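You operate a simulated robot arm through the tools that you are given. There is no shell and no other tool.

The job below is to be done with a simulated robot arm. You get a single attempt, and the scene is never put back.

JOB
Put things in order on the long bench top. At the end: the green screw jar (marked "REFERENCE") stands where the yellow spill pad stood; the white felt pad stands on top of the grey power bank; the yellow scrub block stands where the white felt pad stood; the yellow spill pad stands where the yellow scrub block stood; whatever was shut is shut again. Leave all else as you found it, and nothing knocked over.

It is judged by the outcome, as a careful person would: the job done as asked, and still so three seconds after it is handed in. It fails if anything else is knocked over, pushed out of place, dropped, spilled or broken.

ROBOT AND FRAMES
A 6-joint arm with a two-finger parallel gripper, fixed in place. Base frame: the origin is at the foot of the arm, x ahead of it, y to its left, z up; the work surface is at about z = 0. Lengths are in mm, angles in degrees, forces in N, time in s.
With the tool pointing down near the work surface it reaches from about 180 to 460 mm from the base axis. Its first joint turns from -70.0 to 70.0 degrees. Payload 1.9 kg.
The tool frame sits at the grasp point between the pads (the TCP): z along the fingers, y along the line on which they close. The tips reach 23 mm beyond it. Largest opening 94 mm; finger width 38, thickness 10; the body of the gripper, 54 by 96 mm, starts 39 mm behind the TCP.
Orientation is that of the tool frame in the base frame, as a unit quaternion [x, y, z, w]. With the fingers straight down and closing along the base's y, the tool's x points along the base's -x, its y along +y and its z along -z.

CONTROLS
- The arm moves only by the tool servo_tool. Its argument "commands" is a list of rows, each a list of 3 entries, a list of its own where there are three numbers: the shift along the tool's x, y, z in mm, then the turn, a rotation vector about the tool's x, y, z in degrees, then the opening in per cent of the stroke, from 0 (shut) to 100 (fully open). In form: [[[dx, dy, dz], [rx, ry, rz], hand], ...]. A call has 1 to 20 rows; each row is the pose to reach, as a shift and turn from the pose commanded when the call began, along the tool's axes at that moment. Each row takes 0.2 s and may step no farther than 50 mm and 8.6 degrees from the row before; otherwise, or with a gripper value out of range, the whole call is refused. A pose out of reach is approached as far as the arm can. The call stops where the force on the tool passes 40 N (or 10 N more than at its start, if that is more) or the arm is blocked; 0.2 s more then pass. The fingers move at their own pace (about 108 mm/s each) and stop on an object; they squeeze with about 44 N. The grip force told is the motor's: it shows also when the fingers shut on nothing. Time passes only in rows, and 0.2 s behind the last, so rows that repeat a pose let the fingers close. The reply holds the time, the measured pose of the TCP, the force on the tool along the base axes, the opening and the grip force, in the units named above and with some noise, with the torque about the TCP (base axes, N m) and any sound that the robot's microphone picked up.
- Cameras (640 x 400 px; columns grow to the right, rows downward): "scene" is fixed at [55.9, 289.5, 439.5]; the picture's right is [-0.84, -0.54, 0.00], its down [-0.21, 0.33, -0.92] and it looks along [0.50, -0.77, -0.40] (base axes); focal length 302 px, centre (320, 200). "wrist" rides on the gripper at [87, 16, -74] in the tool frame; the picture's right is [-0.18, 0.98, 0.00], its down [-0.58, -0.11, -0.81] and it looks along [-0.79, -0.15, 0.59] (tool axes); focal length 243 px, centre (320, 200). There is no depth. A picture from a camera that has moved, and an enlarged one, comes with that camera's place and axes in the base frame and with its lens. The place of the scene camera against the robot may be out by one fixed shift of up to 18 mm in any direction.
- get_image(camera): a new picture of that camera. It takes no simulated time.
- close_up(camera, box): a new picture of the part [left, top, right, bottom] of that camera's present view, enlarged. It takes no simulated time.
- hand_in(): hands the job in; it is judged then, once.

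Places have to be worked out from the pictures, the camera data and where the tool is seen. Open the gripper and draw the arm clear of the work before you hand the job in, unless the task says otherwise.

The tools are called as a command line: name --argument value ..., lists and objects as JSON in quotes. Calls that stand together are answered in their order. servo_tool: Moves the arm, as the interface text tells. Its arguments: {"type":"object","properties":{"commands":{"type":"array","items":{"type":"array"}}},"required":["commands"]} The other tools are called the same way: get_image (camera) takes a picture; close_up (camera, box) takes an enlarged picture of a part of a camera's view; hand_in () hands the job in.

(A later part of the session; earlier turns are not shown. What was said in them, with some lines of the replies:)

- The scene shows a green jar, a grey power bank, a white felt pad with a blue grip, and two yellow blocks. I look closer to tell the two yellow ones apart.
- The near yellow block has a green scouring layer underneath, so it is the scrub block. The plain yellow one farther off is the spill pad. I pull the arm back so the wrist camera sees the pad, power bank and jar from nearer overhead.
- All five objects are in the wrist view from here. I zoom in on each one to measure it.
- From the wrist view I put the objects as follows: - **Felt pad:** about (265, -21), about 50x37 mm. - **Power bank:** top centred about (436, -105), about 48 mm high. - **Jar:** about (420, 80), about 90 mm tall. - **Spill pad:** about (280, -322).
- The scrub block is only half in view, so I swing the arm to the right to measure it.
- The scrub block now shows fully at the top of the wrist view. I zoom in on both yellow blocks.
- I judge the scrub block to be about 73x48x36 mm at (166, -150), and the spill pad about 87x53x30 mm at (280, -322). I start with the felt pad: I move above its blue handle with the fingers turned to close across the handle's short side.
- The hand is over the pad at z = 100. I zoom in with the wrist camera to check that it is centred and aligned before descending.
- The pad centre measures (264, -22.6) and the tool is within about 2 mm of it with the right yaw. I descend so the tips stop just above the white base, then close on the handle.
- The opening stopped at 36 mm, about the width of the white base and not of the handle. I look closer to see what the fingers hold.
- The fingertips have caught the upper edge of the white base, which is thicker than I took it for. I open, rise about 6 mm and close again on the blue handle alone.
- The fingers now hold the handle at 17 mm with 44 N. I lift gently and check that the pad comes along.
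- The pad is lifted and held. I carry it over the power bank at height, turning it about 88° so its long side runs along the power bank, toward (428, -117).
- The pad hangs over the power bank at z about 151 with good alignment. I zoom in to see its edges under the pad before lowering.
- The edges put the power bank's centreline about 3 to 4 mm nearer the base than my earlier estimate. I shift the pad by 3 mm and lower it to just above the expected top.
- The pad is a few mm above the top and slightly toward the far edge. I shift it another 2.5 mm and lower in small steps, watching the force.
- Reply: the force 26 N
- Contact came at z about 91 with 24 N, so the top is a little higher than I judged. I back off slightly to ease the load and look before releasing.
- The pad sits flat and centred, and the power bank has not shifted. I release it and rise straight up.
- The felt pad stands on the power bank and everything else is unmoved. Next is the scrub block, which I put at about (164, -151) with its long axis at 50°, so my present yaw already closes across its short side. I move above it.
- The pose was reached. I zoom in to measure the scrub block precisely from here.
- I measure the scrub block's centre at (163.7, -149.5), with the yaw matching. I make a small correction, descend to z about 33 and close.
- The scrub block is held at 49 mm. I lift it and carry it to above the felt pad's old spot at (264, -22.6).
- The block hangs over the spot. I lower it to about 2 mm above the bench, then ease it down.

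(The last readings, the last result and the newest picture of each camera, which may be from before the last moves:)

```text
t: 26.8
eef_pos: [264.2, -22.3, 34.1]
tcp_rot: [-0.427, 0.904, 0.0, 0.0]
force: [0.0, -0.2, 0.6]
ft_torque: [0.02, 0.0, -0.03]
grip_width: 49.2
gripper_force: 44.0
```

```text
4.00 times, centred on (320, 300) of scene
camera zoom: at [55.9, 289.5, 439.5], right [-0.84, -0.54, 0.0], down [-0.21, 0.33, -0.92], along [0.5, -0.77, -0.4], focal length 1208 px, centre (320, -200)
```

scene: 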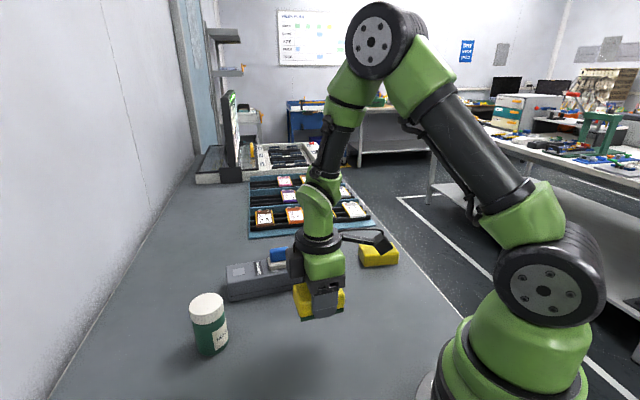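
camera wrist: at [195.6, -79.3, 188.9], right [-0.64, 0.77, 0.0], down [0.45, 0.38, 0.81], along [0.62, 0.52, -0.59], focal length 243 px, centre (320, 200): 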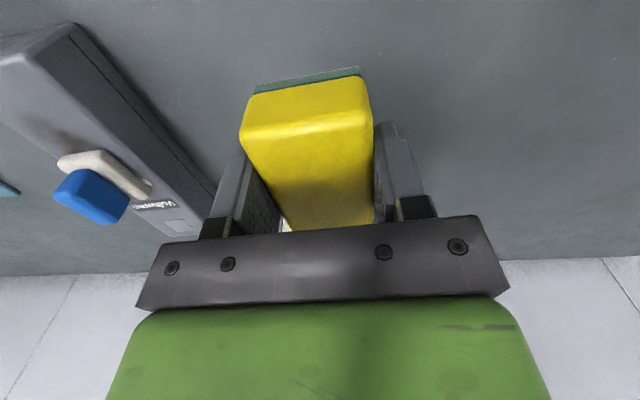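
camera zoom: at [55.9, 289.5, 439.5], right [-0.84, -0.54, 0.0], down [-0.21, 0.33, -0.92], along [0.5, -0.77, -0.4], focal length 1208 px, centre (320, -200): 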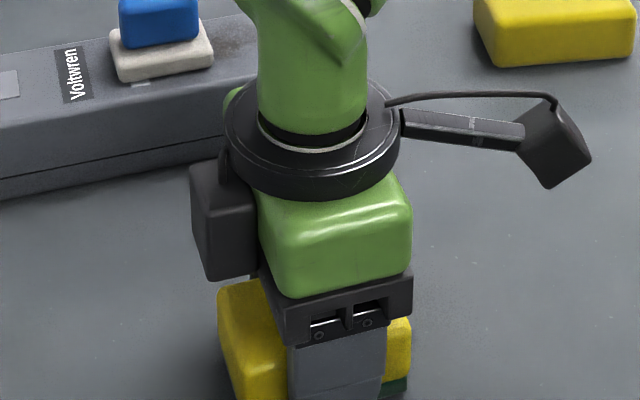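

The force is still almost zero, so I go down another 0.8 mm, release and rise.

servo_tool --commands '[[[0, 0, 0.8], [0, 0, 0], 0], [[0, 0, 0.8], [0, 0, 0], 0], [[0, 0, 0.8], [0, 0, 0], 65], [[0, 0, 0.8], [0, 0, 0], 90], [[0, 0, 0.8], [0, 0, 0], 90], [[0, 0, -20], [0, 0, 0], 100], [[0, 0, -50], [0, 0, 0], 100], [[0, 0, -90], [0, 0, 0], 100], [[0, 0, -130], [0, 0, 0], 100], [[0, 0, -130], [0, 0, 0], 100]]'

get_image --camera "wrist"

get_image --camera "scene"

```text
t: 29.0
eef_pos: [264.1, -25.5, 163.9]
tcp_rot: [-0.427, 0.904, 0.0, 0.0]
force: [0.0, 1.2, -0.1]
ft_torque: [0.0, -0.04, -0.01]
grip_width: 93.9
gripper_force: 0.0
```

```text
taken
camera wrist: at [196.8, -82.4, 238.1], right [-0.64, 0.77, 0.0], down [0.45, 0.38, 0.81], along [0.62, 0.52, -0.59], focal length 243 px, centre (320, 200)
```

wrist: 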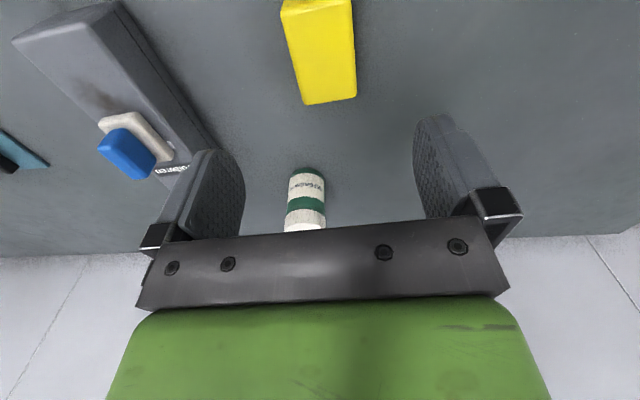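

```text
taken
```

scene: 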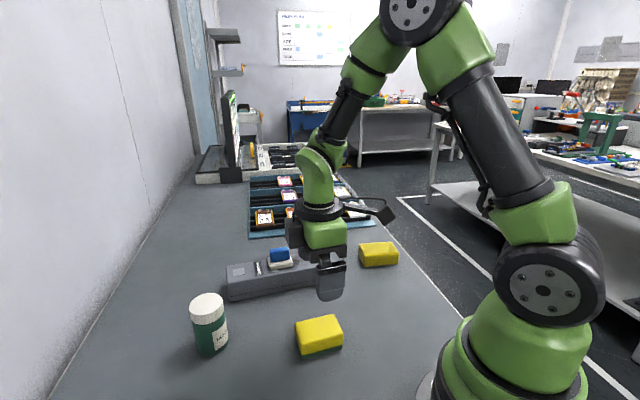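

The scrub block stands where the felt pad was. Next I go above the spill pad at (280, -322), turning the yaw to about 40.6° to close across its short side.

servo_tool --commands '[[[27.4, -25.3, 2], [0, 0, 1.2], 100], [[54.9, -50.6, 6], [0, 0, 2.5], 100], [[82.3, -76, 12], [0, 0, 3.7], 100], [[109.8, -101.3, 18], [0, 0, 5], 100], [[137.2, -126.6, 26], [0, 0, 6.2], 100], [[164.7, -152, 34], [0, 0, 7.4], 100], [[192.1, -177.3, 42], [0, 0, 8.7], 100], [[219.6, -202.6, 50], [0, 0, 9.9], 100], [[219.6, -202.6, 50], [0, 0, 9.9], 100]]'

get_image --camera "wrist"

close_up --camera "wrist" --box '[240, 0, 400, 160]'

get_image --camera "scene"

```text
t: 31.0
eef_pos: [280.0, -324.1, 114.0]
tcp_rot: [-0.348, 0.937, 0.001, 0.001]
force: [-1.4, 0.5, 0.2]
ft_torque: [-0.02, 0.0, -0.02]
grip_width: 94.1
gripper_force: 0.1
```

```text
taken
camera wrist: at [204.8, -367.8, 189.2], right [-0.5, 0.87, 0.0], down [0.51, 0.29, 0.81], along [0.7, 0.41, -0.59], focal length 243 px, centre (320, 200)
```

wrist: 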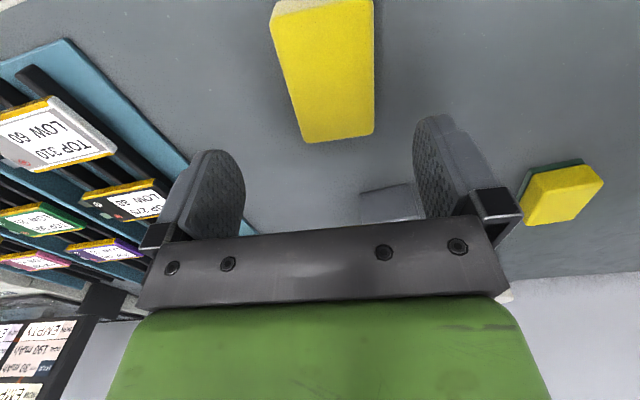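

```text
2.50 times, centred on (320, 80) of wrist
camera zoom: at [204.8, -367.8, 189.2], right [-0.5, 0.87, 0.0], down [0.51, 0.29, 0.81], along [0.7, 0.41, -0.59], focal length 606 px, centre (320, 500)
```

zoom: 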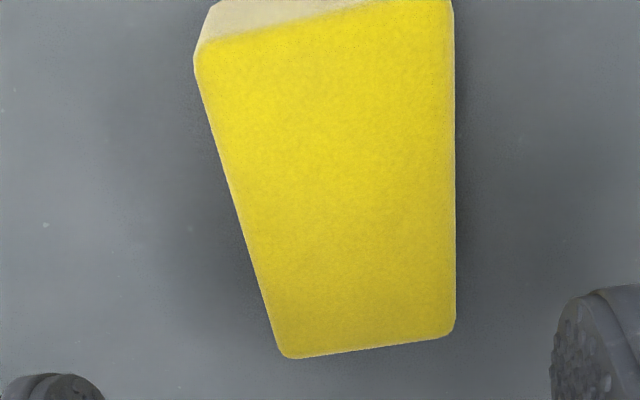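

```text
taken
```

scene: 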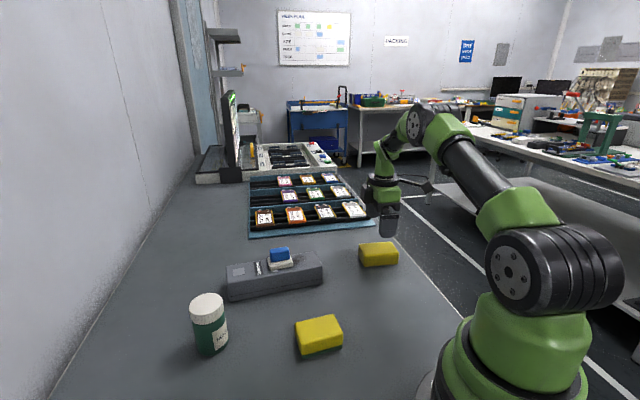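

The closer view puts the spill pad's centre at about (276.5, -318), roughly 6 mm along the closing axis from the tool. I correct for that, descend to z about 31 and close.

servo_tool --commands '[[[-0.5, 6, 10], [0, 0, 0], 100], [[-0.5, 6, 35], [0, 0, 0], 100], [[-0.5, 6, 58], [0, 0, 0], 100], [[-0.5, 6, 75], [0, 0, 0], 100], [[-0.5, 6, 82], [0, 0, 0], 100], [[-0.5, 6, 82], [0, 0, 0], 100], [[-0.5, 6, 82], [0, 0, 0], 0], [[-0.5, 6, 82], [0, 0, 0], 0], [[-0.5, 6, 82], [0, 0, 0], 0], [[-0.5, 6, 82], [0, 0, 0], 0]]'

get_image --camera "wrist"

get_image --camera "scene"

```text
t: 33.2
eef_pos: [277.1, -316.1, 30.9]
tcp_rot: [-0.348, 0.938, 0.0, 0.0]
force: [-0.1, -0.2, -0.6]
ft_torque: [0.01, 0.01, -0.03]
grip_width: 56.9
gripper_force: 44.6
```

```text
taken
camera wrist: at [201.3, -359.5, 106.3], right [-0.5, 0.87, 0.0], down [0.51, 0.3, 0.81], along [0.7, 0.4, -0.59], focal length 243 px, centre (320, 200)
```

wrist: 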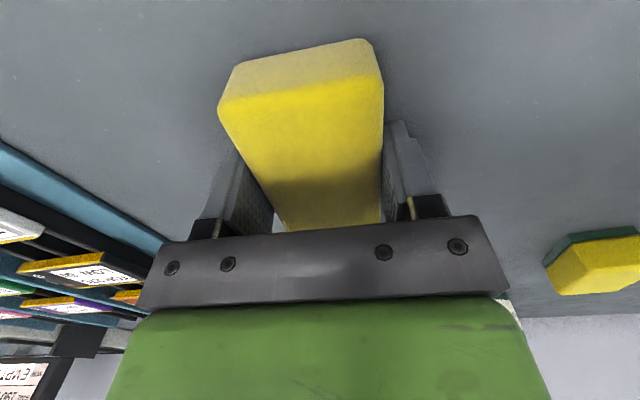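

```text
taken
```

scene: 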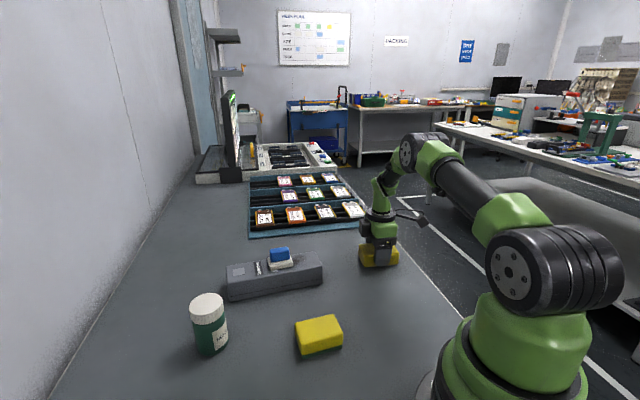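

The spill pad is held at 57 mm with its centre at about (277.5, -316.5), which I keep as the jar's target. I lift it and carry it to the scrub block's old spot at about (165.5, -148).

servo_tool --commands '[[[0, 0, -8], [0, 0, 0], 0], [[0, 0, -30], [0, 0, 0], 0], [[0, 0, -60], [0, 0, 0], 0], [[-1.2, 10, -80], [0, 0, -1], 0], [[-5, 40, -80], [0, 0, -2.5], 0], [[-9, 72, -80], [0, 0, -4], 0], [[-13, 105, -80], [0, 0, -5.5], 0], [[-17, 138, -80], [0, 0, -7], 0], [[-21.5, 172, -80], [0, 0, -8.5], 0], [[-25, 200.4, -80], [0, 0, -9.5], 0], [[-25, 200.4, -80], [0, 0, -9.5], 0]]'

get_image --camera "wrist"

get_image --camera "scene"

```text
t: 35.6
eef_pos: [165.3, -149.6, 110.9]
tcp_rot: [-0.424, 0.906, 0.001, -0.001]
force: [-0.3, 0.6, 0.6]
ft_torque: [-0.03, -0.02, -0.01]
grip_width: 56.7
gripper_force: 44.0
```

```text
taken
camera wrist: at [97.1, -204.6, 186.1], right [-0.64, 0.77, 0.0], down [0.46, 0.38, 0.81], along [0.62, 0.51, -0.59], focal length 243 px, centre (320, 200)
```

wrist: 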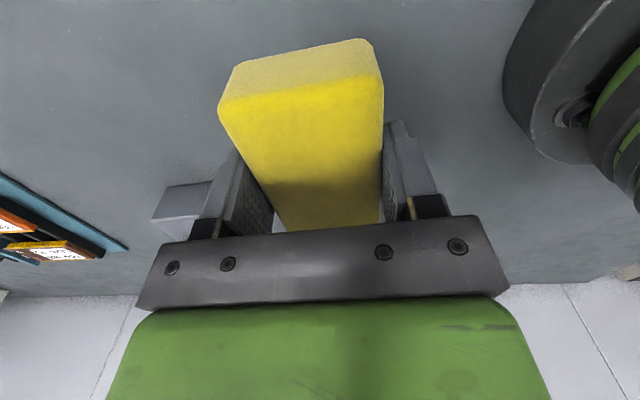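

```text
taken
```

scene: 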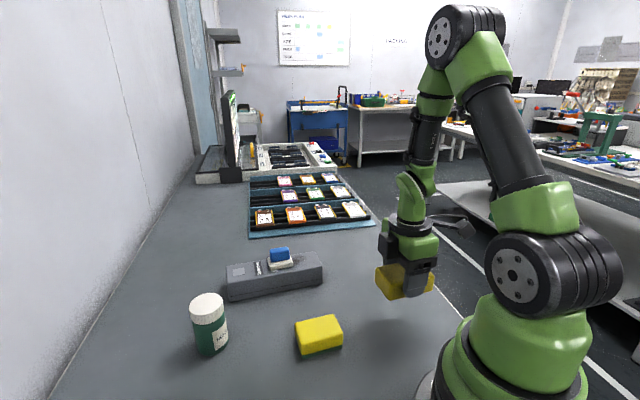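

The spill pad hangs over the scrub block's old spot. I lower it gently to the bench.

servo_tool --commands '[[[0, 0, 20], [0, 0, 0], 0], [[0, 0, 40], [0, 0, 0], 0], [[0, 0, 60], [0, 0, 0], 0], [[0, 0, 73], [0, 0, 0], 0], [[0, 0, 77], [0, 0, 0], 0], [[0, 0, 79], [0, 0, 0], 0], [[0, 0, 80], [0, 0, 0], 0], [[0, 0, 80], [0, 0, 0], 0]]'

close_up --camera "scene" --box '[340, 230, 460, 340]'

```text
t: 37.4
eef_pos: [165.9, -148.9, 29.7]
tcp_rot: [-0.424, 0.906, 0.0, 0.001]
force: [-4.7, 1.6, 22.2]
ft_torque: [0.04, 0.15, -0.04]
grip_width: 56.8
gripper_force: 43.9
```

```text
3.64 times, centred on (400, 285) of scene
camera zoom: at [55.9, 289.5, 439.5], right [-0.84, -0.54, 0.0], down [-0.21, 0.33, -0.92], along [0.5, -0.77, -0.4], focal length 1098 px, centre (29, -109)
```

zoom: 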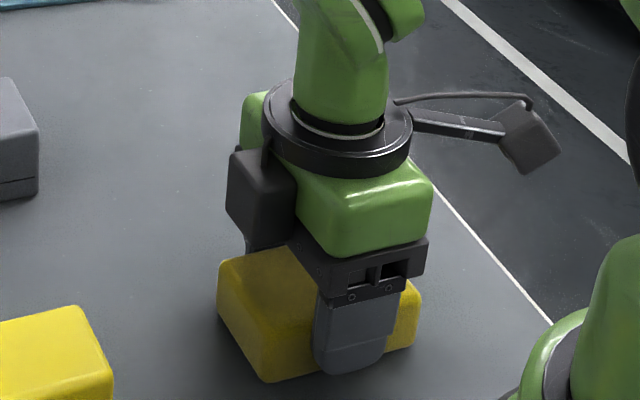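

The pad is on the bench, pressing with 22 N. I back off 1 mm, release and rise.

servo_tool --commands '[[[0, 0, -1], [0, 0, 0], 0], [[0, 0, -1], [0, 0, 0], 0], [[0, 0, -1], [0, 0, 0], 75], [[0, 0, -1], [0, 0, 0], 95], [[0, 0, -1], [0, 0, 0], 95], [[0, 0, -20], [0, 0, 0], 100], [[0, 0, -50], [0, 0, 0], 100], [[0, 0, -90], [0, 0, 0], 100], [[0, 0, -130], [0, 0, 0], 100], [[0, 0, -170], [0, 0, 0], 100], [[0, 0, -170], [0, 0, 0], 100]]'

get_image --camera "wrist"

get_image --camera "scene"

```text
t: 39.8
eef_pos: [166.2, -149.3, 201.5]
tcp_rot: [-0.424, 0.906, 0.0, 0.0]
force: [-0.9, -0.8, -1.0]
ft_torque: [0.02, 0.01, -0.01]
grip_width: 93.9
gripper_force: 0.0
```

```text
taken
camera wrist: at [98.7, -206.0, 275.6], right [-0.64, 0.77, 0.0], down [0.46, 0.38, 0.81], along [0.62, 0.51, -0.59], focal length 243 px, centre (320, 200)
```

wrist: 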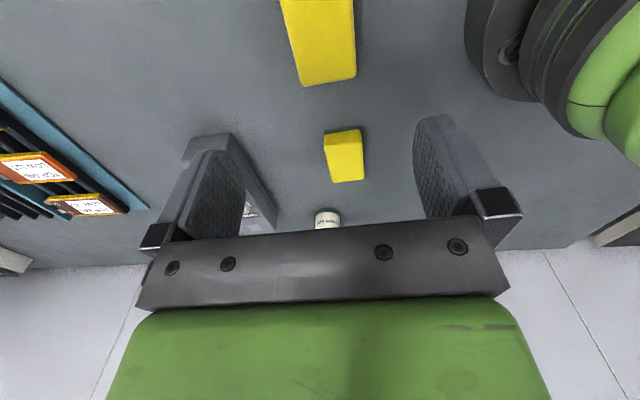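

```text
taken
```

scene: 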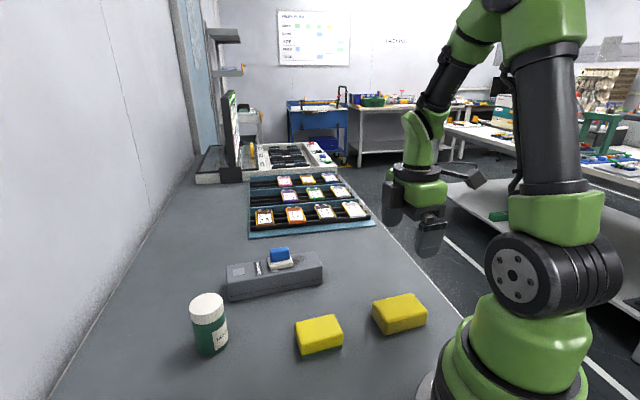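

The spill pad is in place. Last is the jar at about (420, 80): I move to a stand-off in front of it to measure it well.

servo_tool --commands '[[[-38, 1.2, 0], [0, 0, 5.6], 100], [[-76, 2.3, 0], [0, 0, 11.1], 100], [[-114, 3.5, 0], [0, 0, 16.7], 100], [[-152, 4.6, 0], [0, 0, 22.3], 100], [[-190, 5.8, 0], [0, 0, 27.9], 100], [[-228, 7, 0], [0, 0, 33.4], 100], [[-265.8, 8.1, 0], [0, 0, 39], 100], [[-265.8, 8.1, 0], [0, 0, 39], 100]]'

get_image --camera "wrist"

close_up --camera "wrist" --box '[260, 40, 420, 160]'

get_image --camera "scene"

```text
t: 41.6
eef_pos: [327.5, 58.8, 200.7]
tcp_rot: [-0.096, 0.995, -0.001, 0.0]
force: [0.2, 0.5, -0.5]
ft_torque: [-0.01, 0.0, 0.01]
grip_width: 94.0
gripper_force: 0.1
```

```text
taken
camera wrist: at [240.1, 58.2, 275.8], right [-0.01, 1.0, 0.0], down [0.59, 0.0, 0.81], along [0.81, 0.01, -0.59], focal length 243 px, centre (320, 200)
```

wrist: 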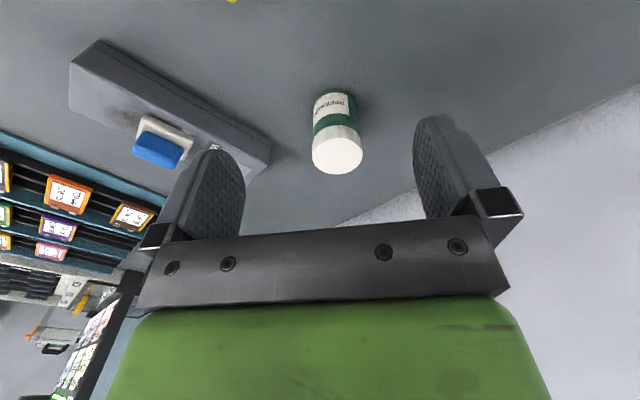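

```text
3.33 times, centred on (340, 100) of wrist
camera zoom: at [240.1, 58.2, 275.8], right [-0.01, 1.0, 0.0], down [0.59, 0.0, 0.81], along [0.81, 0.01, -0.59], focal length 809 px, centre (253, 533)
```

zoom: 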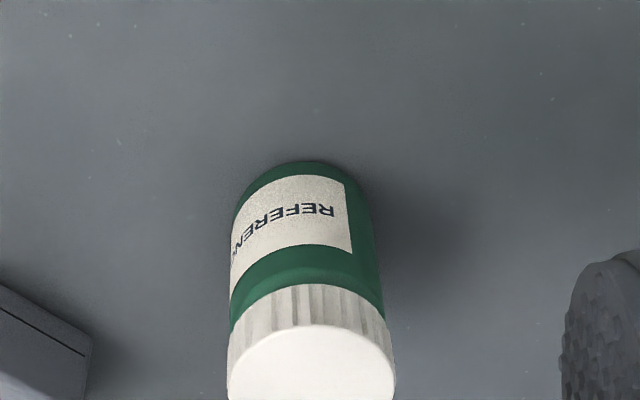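

```text
taken
```

scene: 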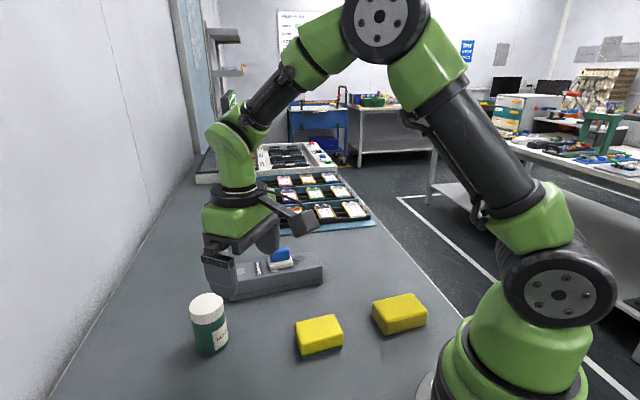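

I measure the jar at (421, 78) with its lid top at about z = 87. I move directly above it and check again.

servo_tool --commands '[[[-32, 0.4, 0], [0, 0, 0], 100], [[-64, 0.8, 0], [0, 0, 0], 100], [[-94.2, 1.1, 0], [0, 0, 0], 100], [[-94.2, 1.1, 25], [0, 0, 0], 100], [[-94.2, 1.1, 25], [0, 0, 0], 100]]'

get_image --camera "wrist"

get_image --camera "scene"

```text
t: 42.8
eef_pos: [420.6, 79.4, 176.7]
tcp_rot: [-0.097, 0.995, 0.0, 0.001]
force: [0.1, 0.4, -0.4]
ft_torque: [0.03, 0.0, -0.01]
grip_width: 94.1
gripper_force: 0.0
```

```text
taken
camera wrist: at [332.8, 78.6, 251.4], right [-0.01, 1.0, 0.0], down [0.59, 0.01, 0.81], along [0.81, 0.01, -0.59], focal length 243 px, centre (320, 200)
```

wrist: 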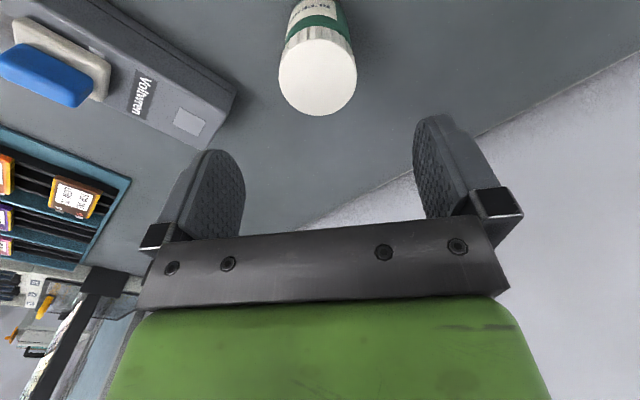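

```text
taken
```

scene: 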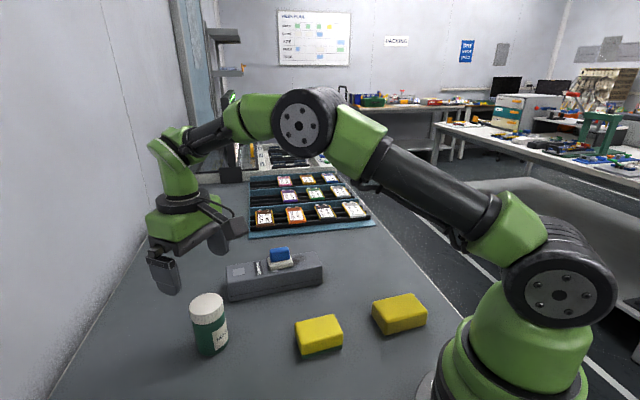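

The jar's lid centre is about 3 mm nearer than the tool axis, so I correct for that. I descend around the jar to z about 55 and close on the body below the lid.

servo_tool --commands '[[[3.2, -0.6, 15], [0, 0, 0], 100], [[3.2, -0.6, 40], [0, 0, 0], 100], [[3.2, -0.6, 65], [0, 0, 0], 100], [[3.2, -0.6, 90], [0, 0, 0], 100], [[3.2, -0.6, 110], [0, 0, 0], 100], [[3.2, -0.6, 121], [0, 0, 0], 100], [[3.2, -0.6, 121], [0, 0, 0], 100]]'

get_image --camera "wrist"

close_up --camera "scene" --box '[130, 220, 270, 370]'

```text
t: 44.4
eef_pos: [416.8, 77.8, 55.4]
tcp_rot: [-0.098, 0.995, 0.0, 0.0]
force: [0.4, 0.1, 0.0]
ft_torque: [0.02, -0.01, 0.0]
grip_width: 93.8
gripper_force: 0.1
```

```text
taken
camera wrist: at [329.6, 77.8, 130.4], right [-0.01, 1.0, 0.0], down [0.59, 0.01, 0.81], along [0.81, 0.01, -0.59], focal length 243 px, centre (320, 200)
```

wrist: 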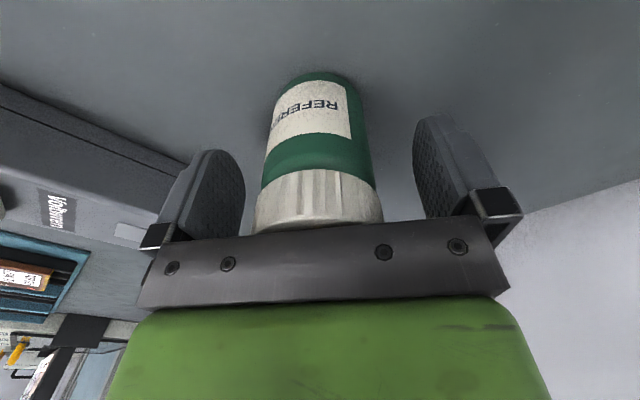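

```text
2.67 times, centred on (200, 295) of scene
camera zoom: at [55.9, 289.5, 439.5], right [-0.84, -0.54, 0.0], down [-0.21, 0.33, -0.92], along [0.5, -0.77, -0.4], focal length 805 px, centre (640, -53)
```

zoom: 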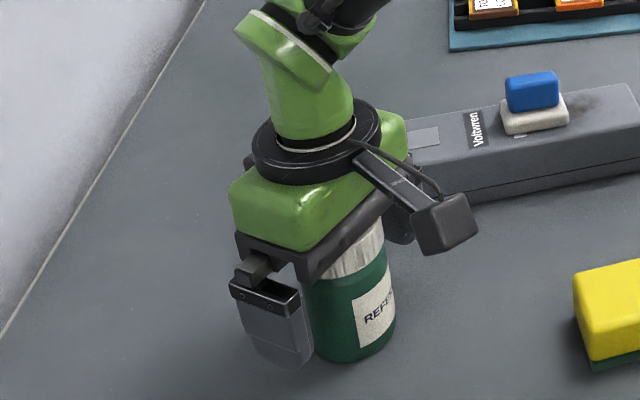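

The fingers stand clear on both sides of the jar. I close on it.

servo_tool --commands '[[[0, 0, 0], [0, 0, 0], 60], [[0, 0, 0], [0, 0, 0], 0], [[0, 0, 0], [0, 0, 0], 0], [[0, 0, 0], [0, 0, 0], 0], [[0, 0, 0], [0, 0, 0], 0]]'

get_image --camera "wrist"

```text
t: 45.6
eef_pos: [417.8, 79.0, 55.7]
tcp_rot: [-0.098, 0.995, 0.0, 0.0]
force: [0.9, -2.2, 0.2]
ft_torque: [-0.04, 0.0, -0.01]
grip_width: 50.1
gripper_force: 44.1
```

```text
taken
camera wrist: at [329.7, 77.7, 130.6], right [-0.01, 1.0, 0.0], down [0.59, 0.01, 0.81], along [0.81, 0.01, -0.59], focal length 243 px, centre (320, 200)
```

wrist: 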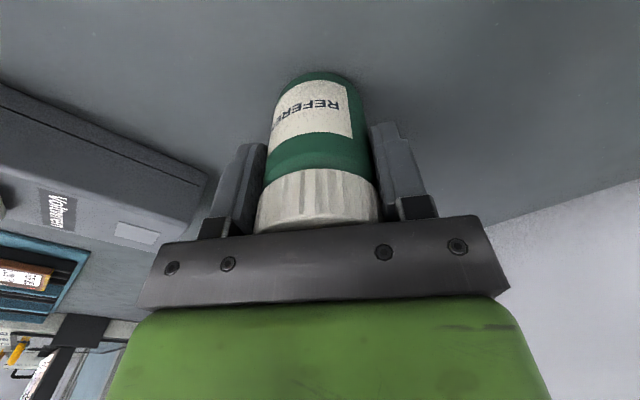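

The jar is held by its body at 50 mm. I lift it straight up, high enough to clear the power bank and felt pad.

servo_tool --commands '[[[0, 0, -3], [0, 0, 0], 0], [[0, 0, -10], [0, 0, 0], 0], [[0, 0, -25], [0, 0, 0], 0], [[0, 0, -50], [0, 0, 0], 0], [[0, 0, -75], [0, 0, 0], 0], [[0, 0, -100], [0, 0, 0], 0], [[0, 0, -120], [0, 0, 0], 0], [[0, 0, -130], [0, 0, 0], 0], [[0, 0, -130], [0, 0, 0], 0]]'

get_image --camera "wrist"

get_image --camera "scene"

```text
t: 47.6
eef_pos: [417.9, 78.7, 185.7]
tcp_rot: [-0.098, 0.995, 0.001, 0.002]
force: [0.1, 0.1, -1.3]
ft_torque: [-0.01, -0.06, -0.01]
grip_width: 49.9
gripper_force: 43.7
```

```text
taken
camera wrist: at [330.5, 78.0, 260.3], right [-0.01, 1.0, 0.0], down [0.59, 0.01, 0.81], along [0.81, 0.01, -0.59], focal length 243 px, centre (320, 200)
```

wrist: 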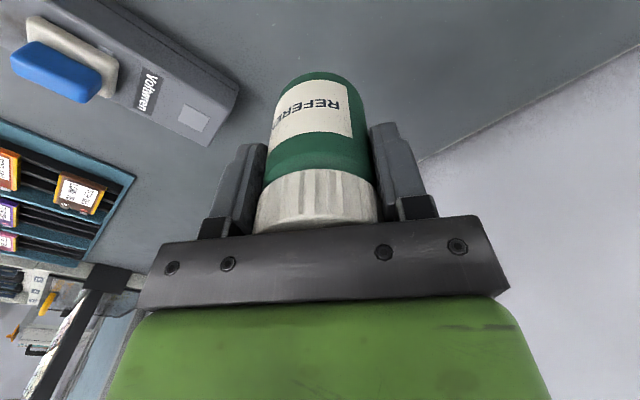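

```text
taken
```

scene: 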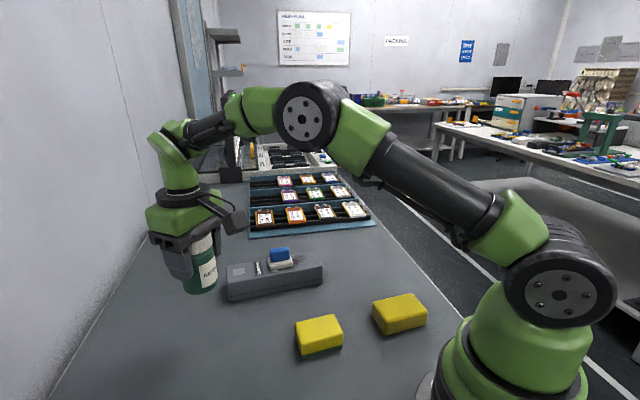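

The jar is lifted upright with no slip. I carry it at z = 185 to above the spill pad's old place, keeping its yaw.

servo_tool --commands '[[[6, -10, 0], [0, 0, 0], 0], [[18, -30, 0], [0, 0, 0], 0], [[33, -54.7, 0], [0, 0, 0], 0], [[49, -81.2, 0], [0, 0, 0], 0], [[65, -107.7, 0], [0, 0, 0], 0], [[81, -134.2, 0], [0, 0, 0], 0], [[97, -160.7, 0], [0, 0, 0], 0], [[113, -187.2, 0], [0, 0, 0], 0], [[129, -213.7, 0], [0, 0, 0], 0], [[145, -240.3, 0], [0, 0, 0], 0], [[161, -266.8, 0], [0, 0, 0], 0], [[177, -293.3, 0], [0, 0, 0], 0], [[193, -319.8, 0], [0, 0, 0], 0], [[206, -341.3, 0], [0, 0, 0], 0], [[214, -354.6, 0], [0, 0, 0], 0], [[217.2, -359.9, 0], [0, 0, 0], 0], [[217.2, -359.9, 0], [0, 0, 0], 0]]'

get_image --camera "wrist"

get_image --camera "scene"

```text
t: 51.2
eef_pos: [274.5, -315.2, 184.6]
tcp_rot: [-0.098, 0.995, 0.001, 0.001]
force: [0.4, -0.1, -2.1]
ft_torque: [0.01, 0.03, 0.0]
grip_width: 50.0
gripper_force: 44.0
```

```text
taken
camera wrist: at [187.1, -317.0, 258.8], right [-0.01, 1.0, 0.0], down [0.59, 0.01, 0.81], along [0.81, 0.01, -0.59], focal length 243 px, centre (320, 200)
```

wrist: 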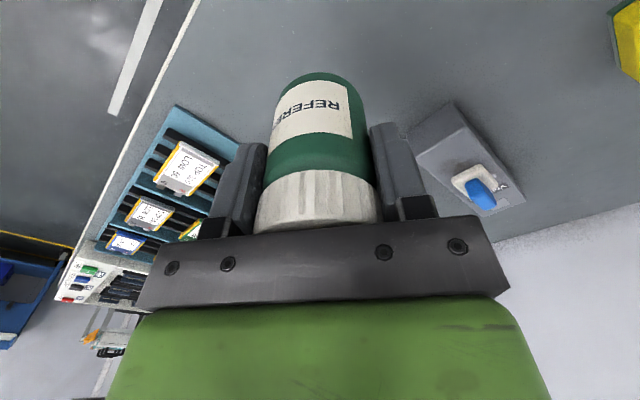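

```text
taken
```

scene: 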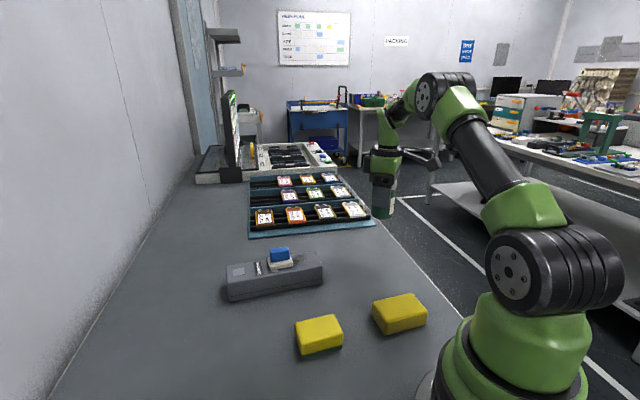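

The jar is above the spot, upright. I lower it to just above the bench.

servo_tool --commands '[[[0, 0, 10], [0, 0, 0], 0], [[0, 0, 35], [0, 0, 0], 0], [[0, 0, 60], [0, 0, 0], 0], [[0, 0, 85], [0, 0, 0], 0], [[0, 0, 105], [0, 0, 0], 0], [[0, 0, 118], [0, 0, 0], 0], [[0, 0, 125], [0, 0, 0], 0], [[0, 0, 128], [0, 0, 0], 0], [[0, 0, 129.3], [0, 0, 0], 0], [[0, 0, 129.3], [0, 0, 0], 0]]'

get_image --camera "wrist"

close_up --camera "scene" --box '[330, 180, 450, 290]'

```text
t: 53.4
eef_pos: [274.7, -316.2, 55.7]
tcp_rot: [-0.097, 0.995, 0.0, 0.0]
force: [-0.1, -0.6, -1.1]
ft_torque: [-0.01, -0.03, 0.0]
grip_width: 50.2
gripper_force: 44.0
```

```text
taken
camera wrist: at [187.2, -317.0, 130.7], right [-0.01, 1.0, 0.0], down [0.59, 0.01, 0.81], along [0.81, 0.01, -0.59], focal length 243 px, centre (320, 200)
```

wrist: 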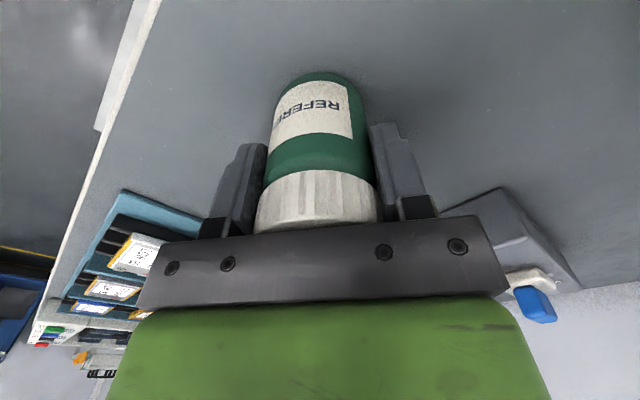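

```text
3.64 times, centred on (390, 235) of scene
camera zoom: at [55.9, 289.5, 439.5], right [-0.84, -0.54, 0.0], down [-0.21, 0.33, -0.92], along [0.5, -0.77, -0.4], focal length 1098 px, centre (66, 73)
```

zoom: 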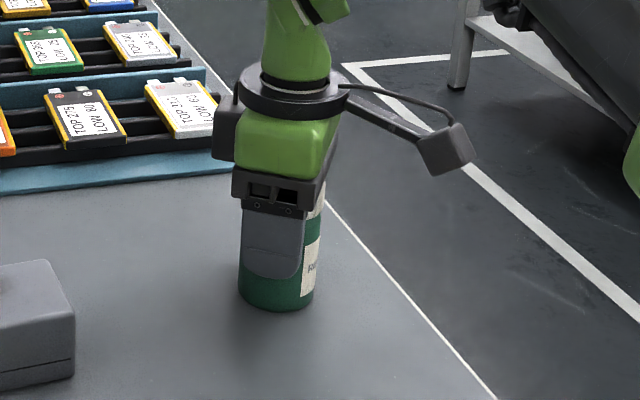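

The force still shows the jar's weight, so it hangs just above the bench. I ease down another 1 mm and read again.

servo_tool --commands '[[[0, 0, 0.5], [0, 0, 0], 0], [[0, 0, 1], [0, 0, 0], 0], [[0, 0, 1], [0, 0, 0], 0]]'

```text
t: 54.2
eef_pos: [275.6, -316.7, 56.5]
tcp_rot: [-0.097, 0.995, -0.001, 0.001]
force: [-2.4, 0.4, 2.8]
ft_torque: [-0.02, 0.0, 0.0]
grip_width: 50.1
gripper_force: 43.8
```

The jar now rests lightly on the bench at about 3 to 4 N. I open the fingers gently, check that it stands, then rise.

servo_tool --commands '[[[0, 0, 0], [0, 0, 0], 60], [[0, 0, 0], [0, 0, 0], 75], [[0, 0, 0], [0, 0, 0], 95], [[0, 0, 0], [0, 0, 0], 95]]'

get_image --camera "wrist"

close_up --camera "scene" --box '[330, 180, 450, 290]'

```text
t: 55.2
eef_pos: [274.9, -316.6, 55.2]
tcp_rot: [-0.098, 0.995, 0.0, 0.0]
force: [0.0, -0.7, 0.1]
ft_torque: [-0.01, -0.06, 0.0]
grip_width: 89.2
gripper_force: 0.1
```

```text
taken
camera wrist: at [187.5, -317.1, 130.0], right [-0.01, 1.0, 0.0], down [0.59, 0.01, 0.81], along [0.81, 0.01, -0.59], focal length 243 px, centre (320, 200)
```

wrist: 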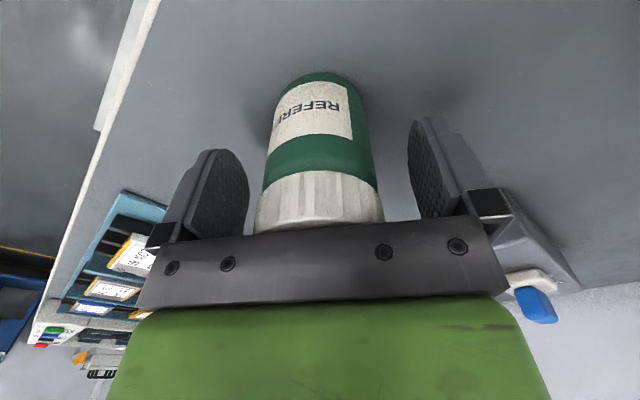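

```text
3.64 times, centred on (390, 235) of scene
camera zoom: at [55.9, 289.5, 439.5], right [-0.84, -0.54, 0.0], down [-0.21, 0.33, -0.92], along [0.5, -0.77, -0.4], focal length 1098 px, centre (66, 73)
```

zoom: 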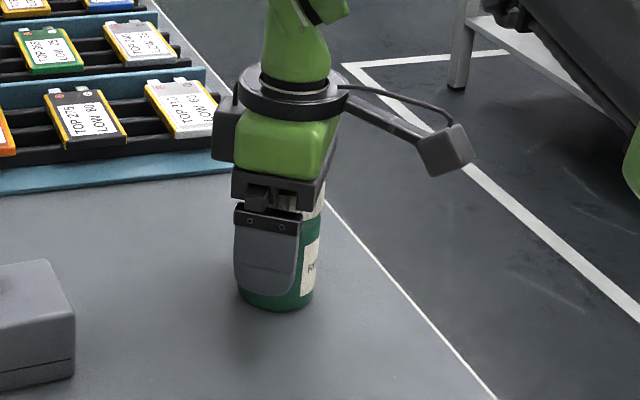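

The jar stands free on the bench. I rise straight up well above it, then draw back toward the base.

servo_tool --commands '[[[0, 0, -10], [0, 0, 0], 95], [[0, 0, -30], [0, 0, 0], 95], [[0, 0, -60], [0, 0, 0], 100], [[0, 0, -100], [0, 0, 0], 100], [[0, 0, -140], [0, 0, 0], 100], [[0, 0, -180], [0, 0, 0], 100], [[0, 0, -220], [0, 0, 0], 100], [[20, 40, -240], [0, 0, 0], 100], [[30, 80, -245], [0, 0, 0], 100], [[40, 125, -245], [0, 0, 0], 100], [[40, 170, -245], [0, 0, 0], 100], [[40, 170, -245], [0, 0, 0], 100]]'

get_image --camera "wrist"

get_image --camera "scene"

```text
t: 57.8
eef_pos: [201.0, -158.7, 299.9]
tcp_rot: [-0.098, 0.995, 0.001, 0.001]
force: [-0.2, 1.0, 0.1]
ft_torque: [0.03, 0.01, 0.0]
grip_width: 94.1
gripper_force: 0.1
```

```text
taken
camera wrist: at [112.8, -159.7, 374.8], right [-0.01, 1.0, 0.0], down [0.59, 0.01, 0.81], along [0.81, 0.01, -0.59], focal length 243 px, centre (320, 200)
```

wrist: 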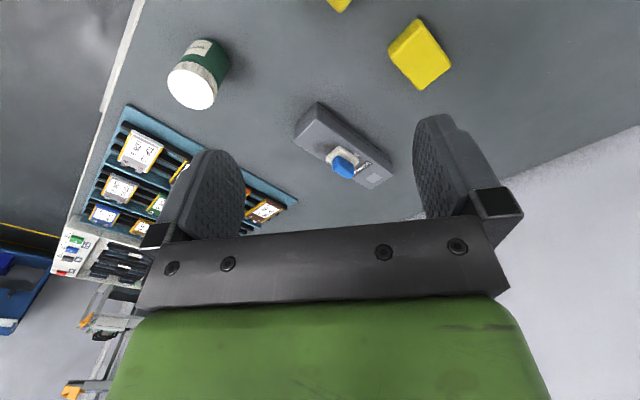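

```text
taken
```

scene: 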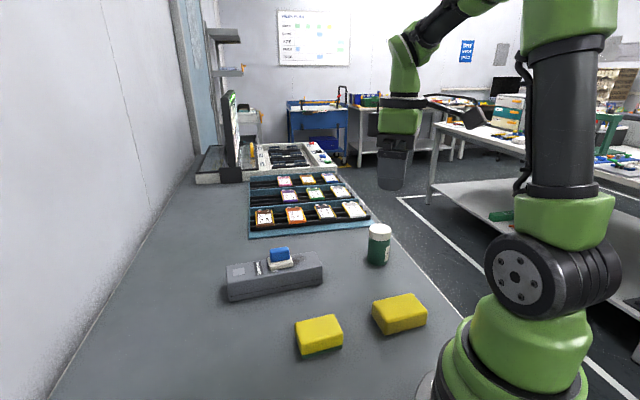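

Everything looks to be in its place. I take close-ups to check the final positions before handing in.

close_up --camera "scene" --box '[280, 280, 440, 370]'

close_up --camera "scene" --box '[210, 210, 410, 320]'

close_up --camera "wrist" --box '[150, 0, 470, 200]'

```text
4.00 times, centred on (360, 325) of scene
camera zoom: at [55.9, 289.5, 439.5], right [-0.84, -0.54, 0.0], down [-0.21, 0.33, -0.92], along [0.5, -0.77, -0.4], focal length 1208 px, centre (160, -300)
```

zoom: 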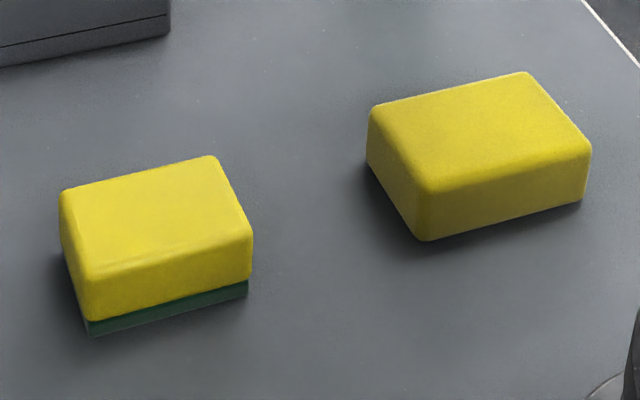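

```text
3.20 times, centred on (310, 265) of scene
camera zoom: at [55.9, 289.5, 439.5], right [-0.84, -0.54, 0.0], down [-0.21, 0.33, -0.92], along [0.5, -0.77, -0.4], focal length 966 px, centre (352, -8)
```

zoom: 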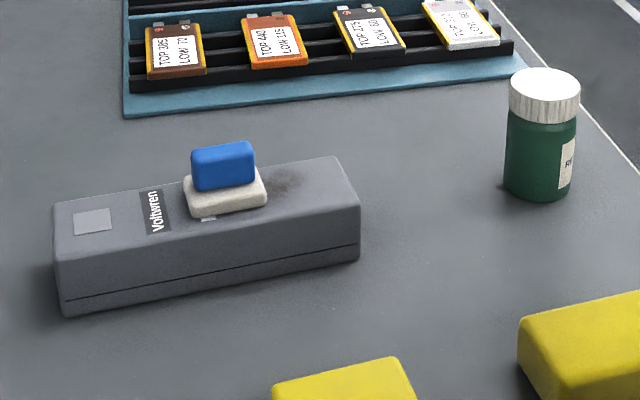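

```text
2.00 times, centred on (310, 100) of wrist
camera zoom: at [112.8, -159.7, 374.8], right [-0.01, 1.0, 0.0], down [0.59, 0.01, 0.81], along [0.81, 0.01, -0.59], focal length 485 px, centre (340, 400)
```

zoom: 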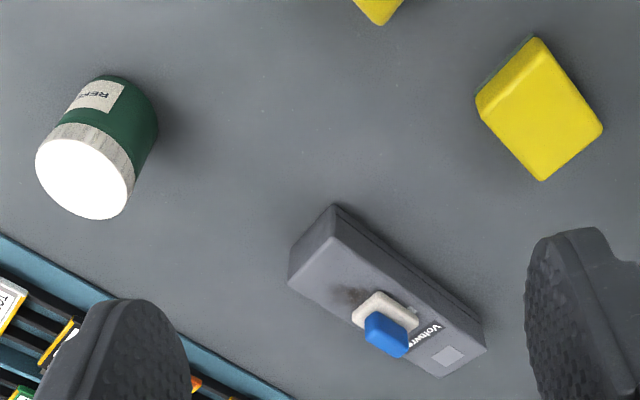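

The final views agree with the job:
- **Felt pad:** flat on the power bank.
- **Scrub block:** on the felt pad's spot.
- **Spill pad:** on the scrub block's spot.
- **Jar:** upright with its lid shut, on the spill pad's spot.

Each is within a few mm of its target. The gripper is open and clear, and nothing else has moved, so I hand in.

hand_in

```text
The job is handed in.
```

The job is done and handed in. In the last pictures each piece was within about 5 mm of its target.

- **Felt pad:** it lies flat on top of the grey power bank, near the middle. I turned it so its long side runs along the power bank.
- **Scrub block:** it stands where the felt pad was.
- **Spill pad:** it stands where the scrub block was.
- **Green "REFERENCE" jar:** it stands upright where the spill pad was, with its lid still on.

Two things were assumed rather than marked. I took the yellow block with the green scouring layer as the scrub block, and the plain yellow one as the spill pad. I also saw nothing that needed opening, so nothing needed shutting again.

Nothing else was knocked over or visibly moved. The gripper is open and the arm is drawn up clear of the bench.
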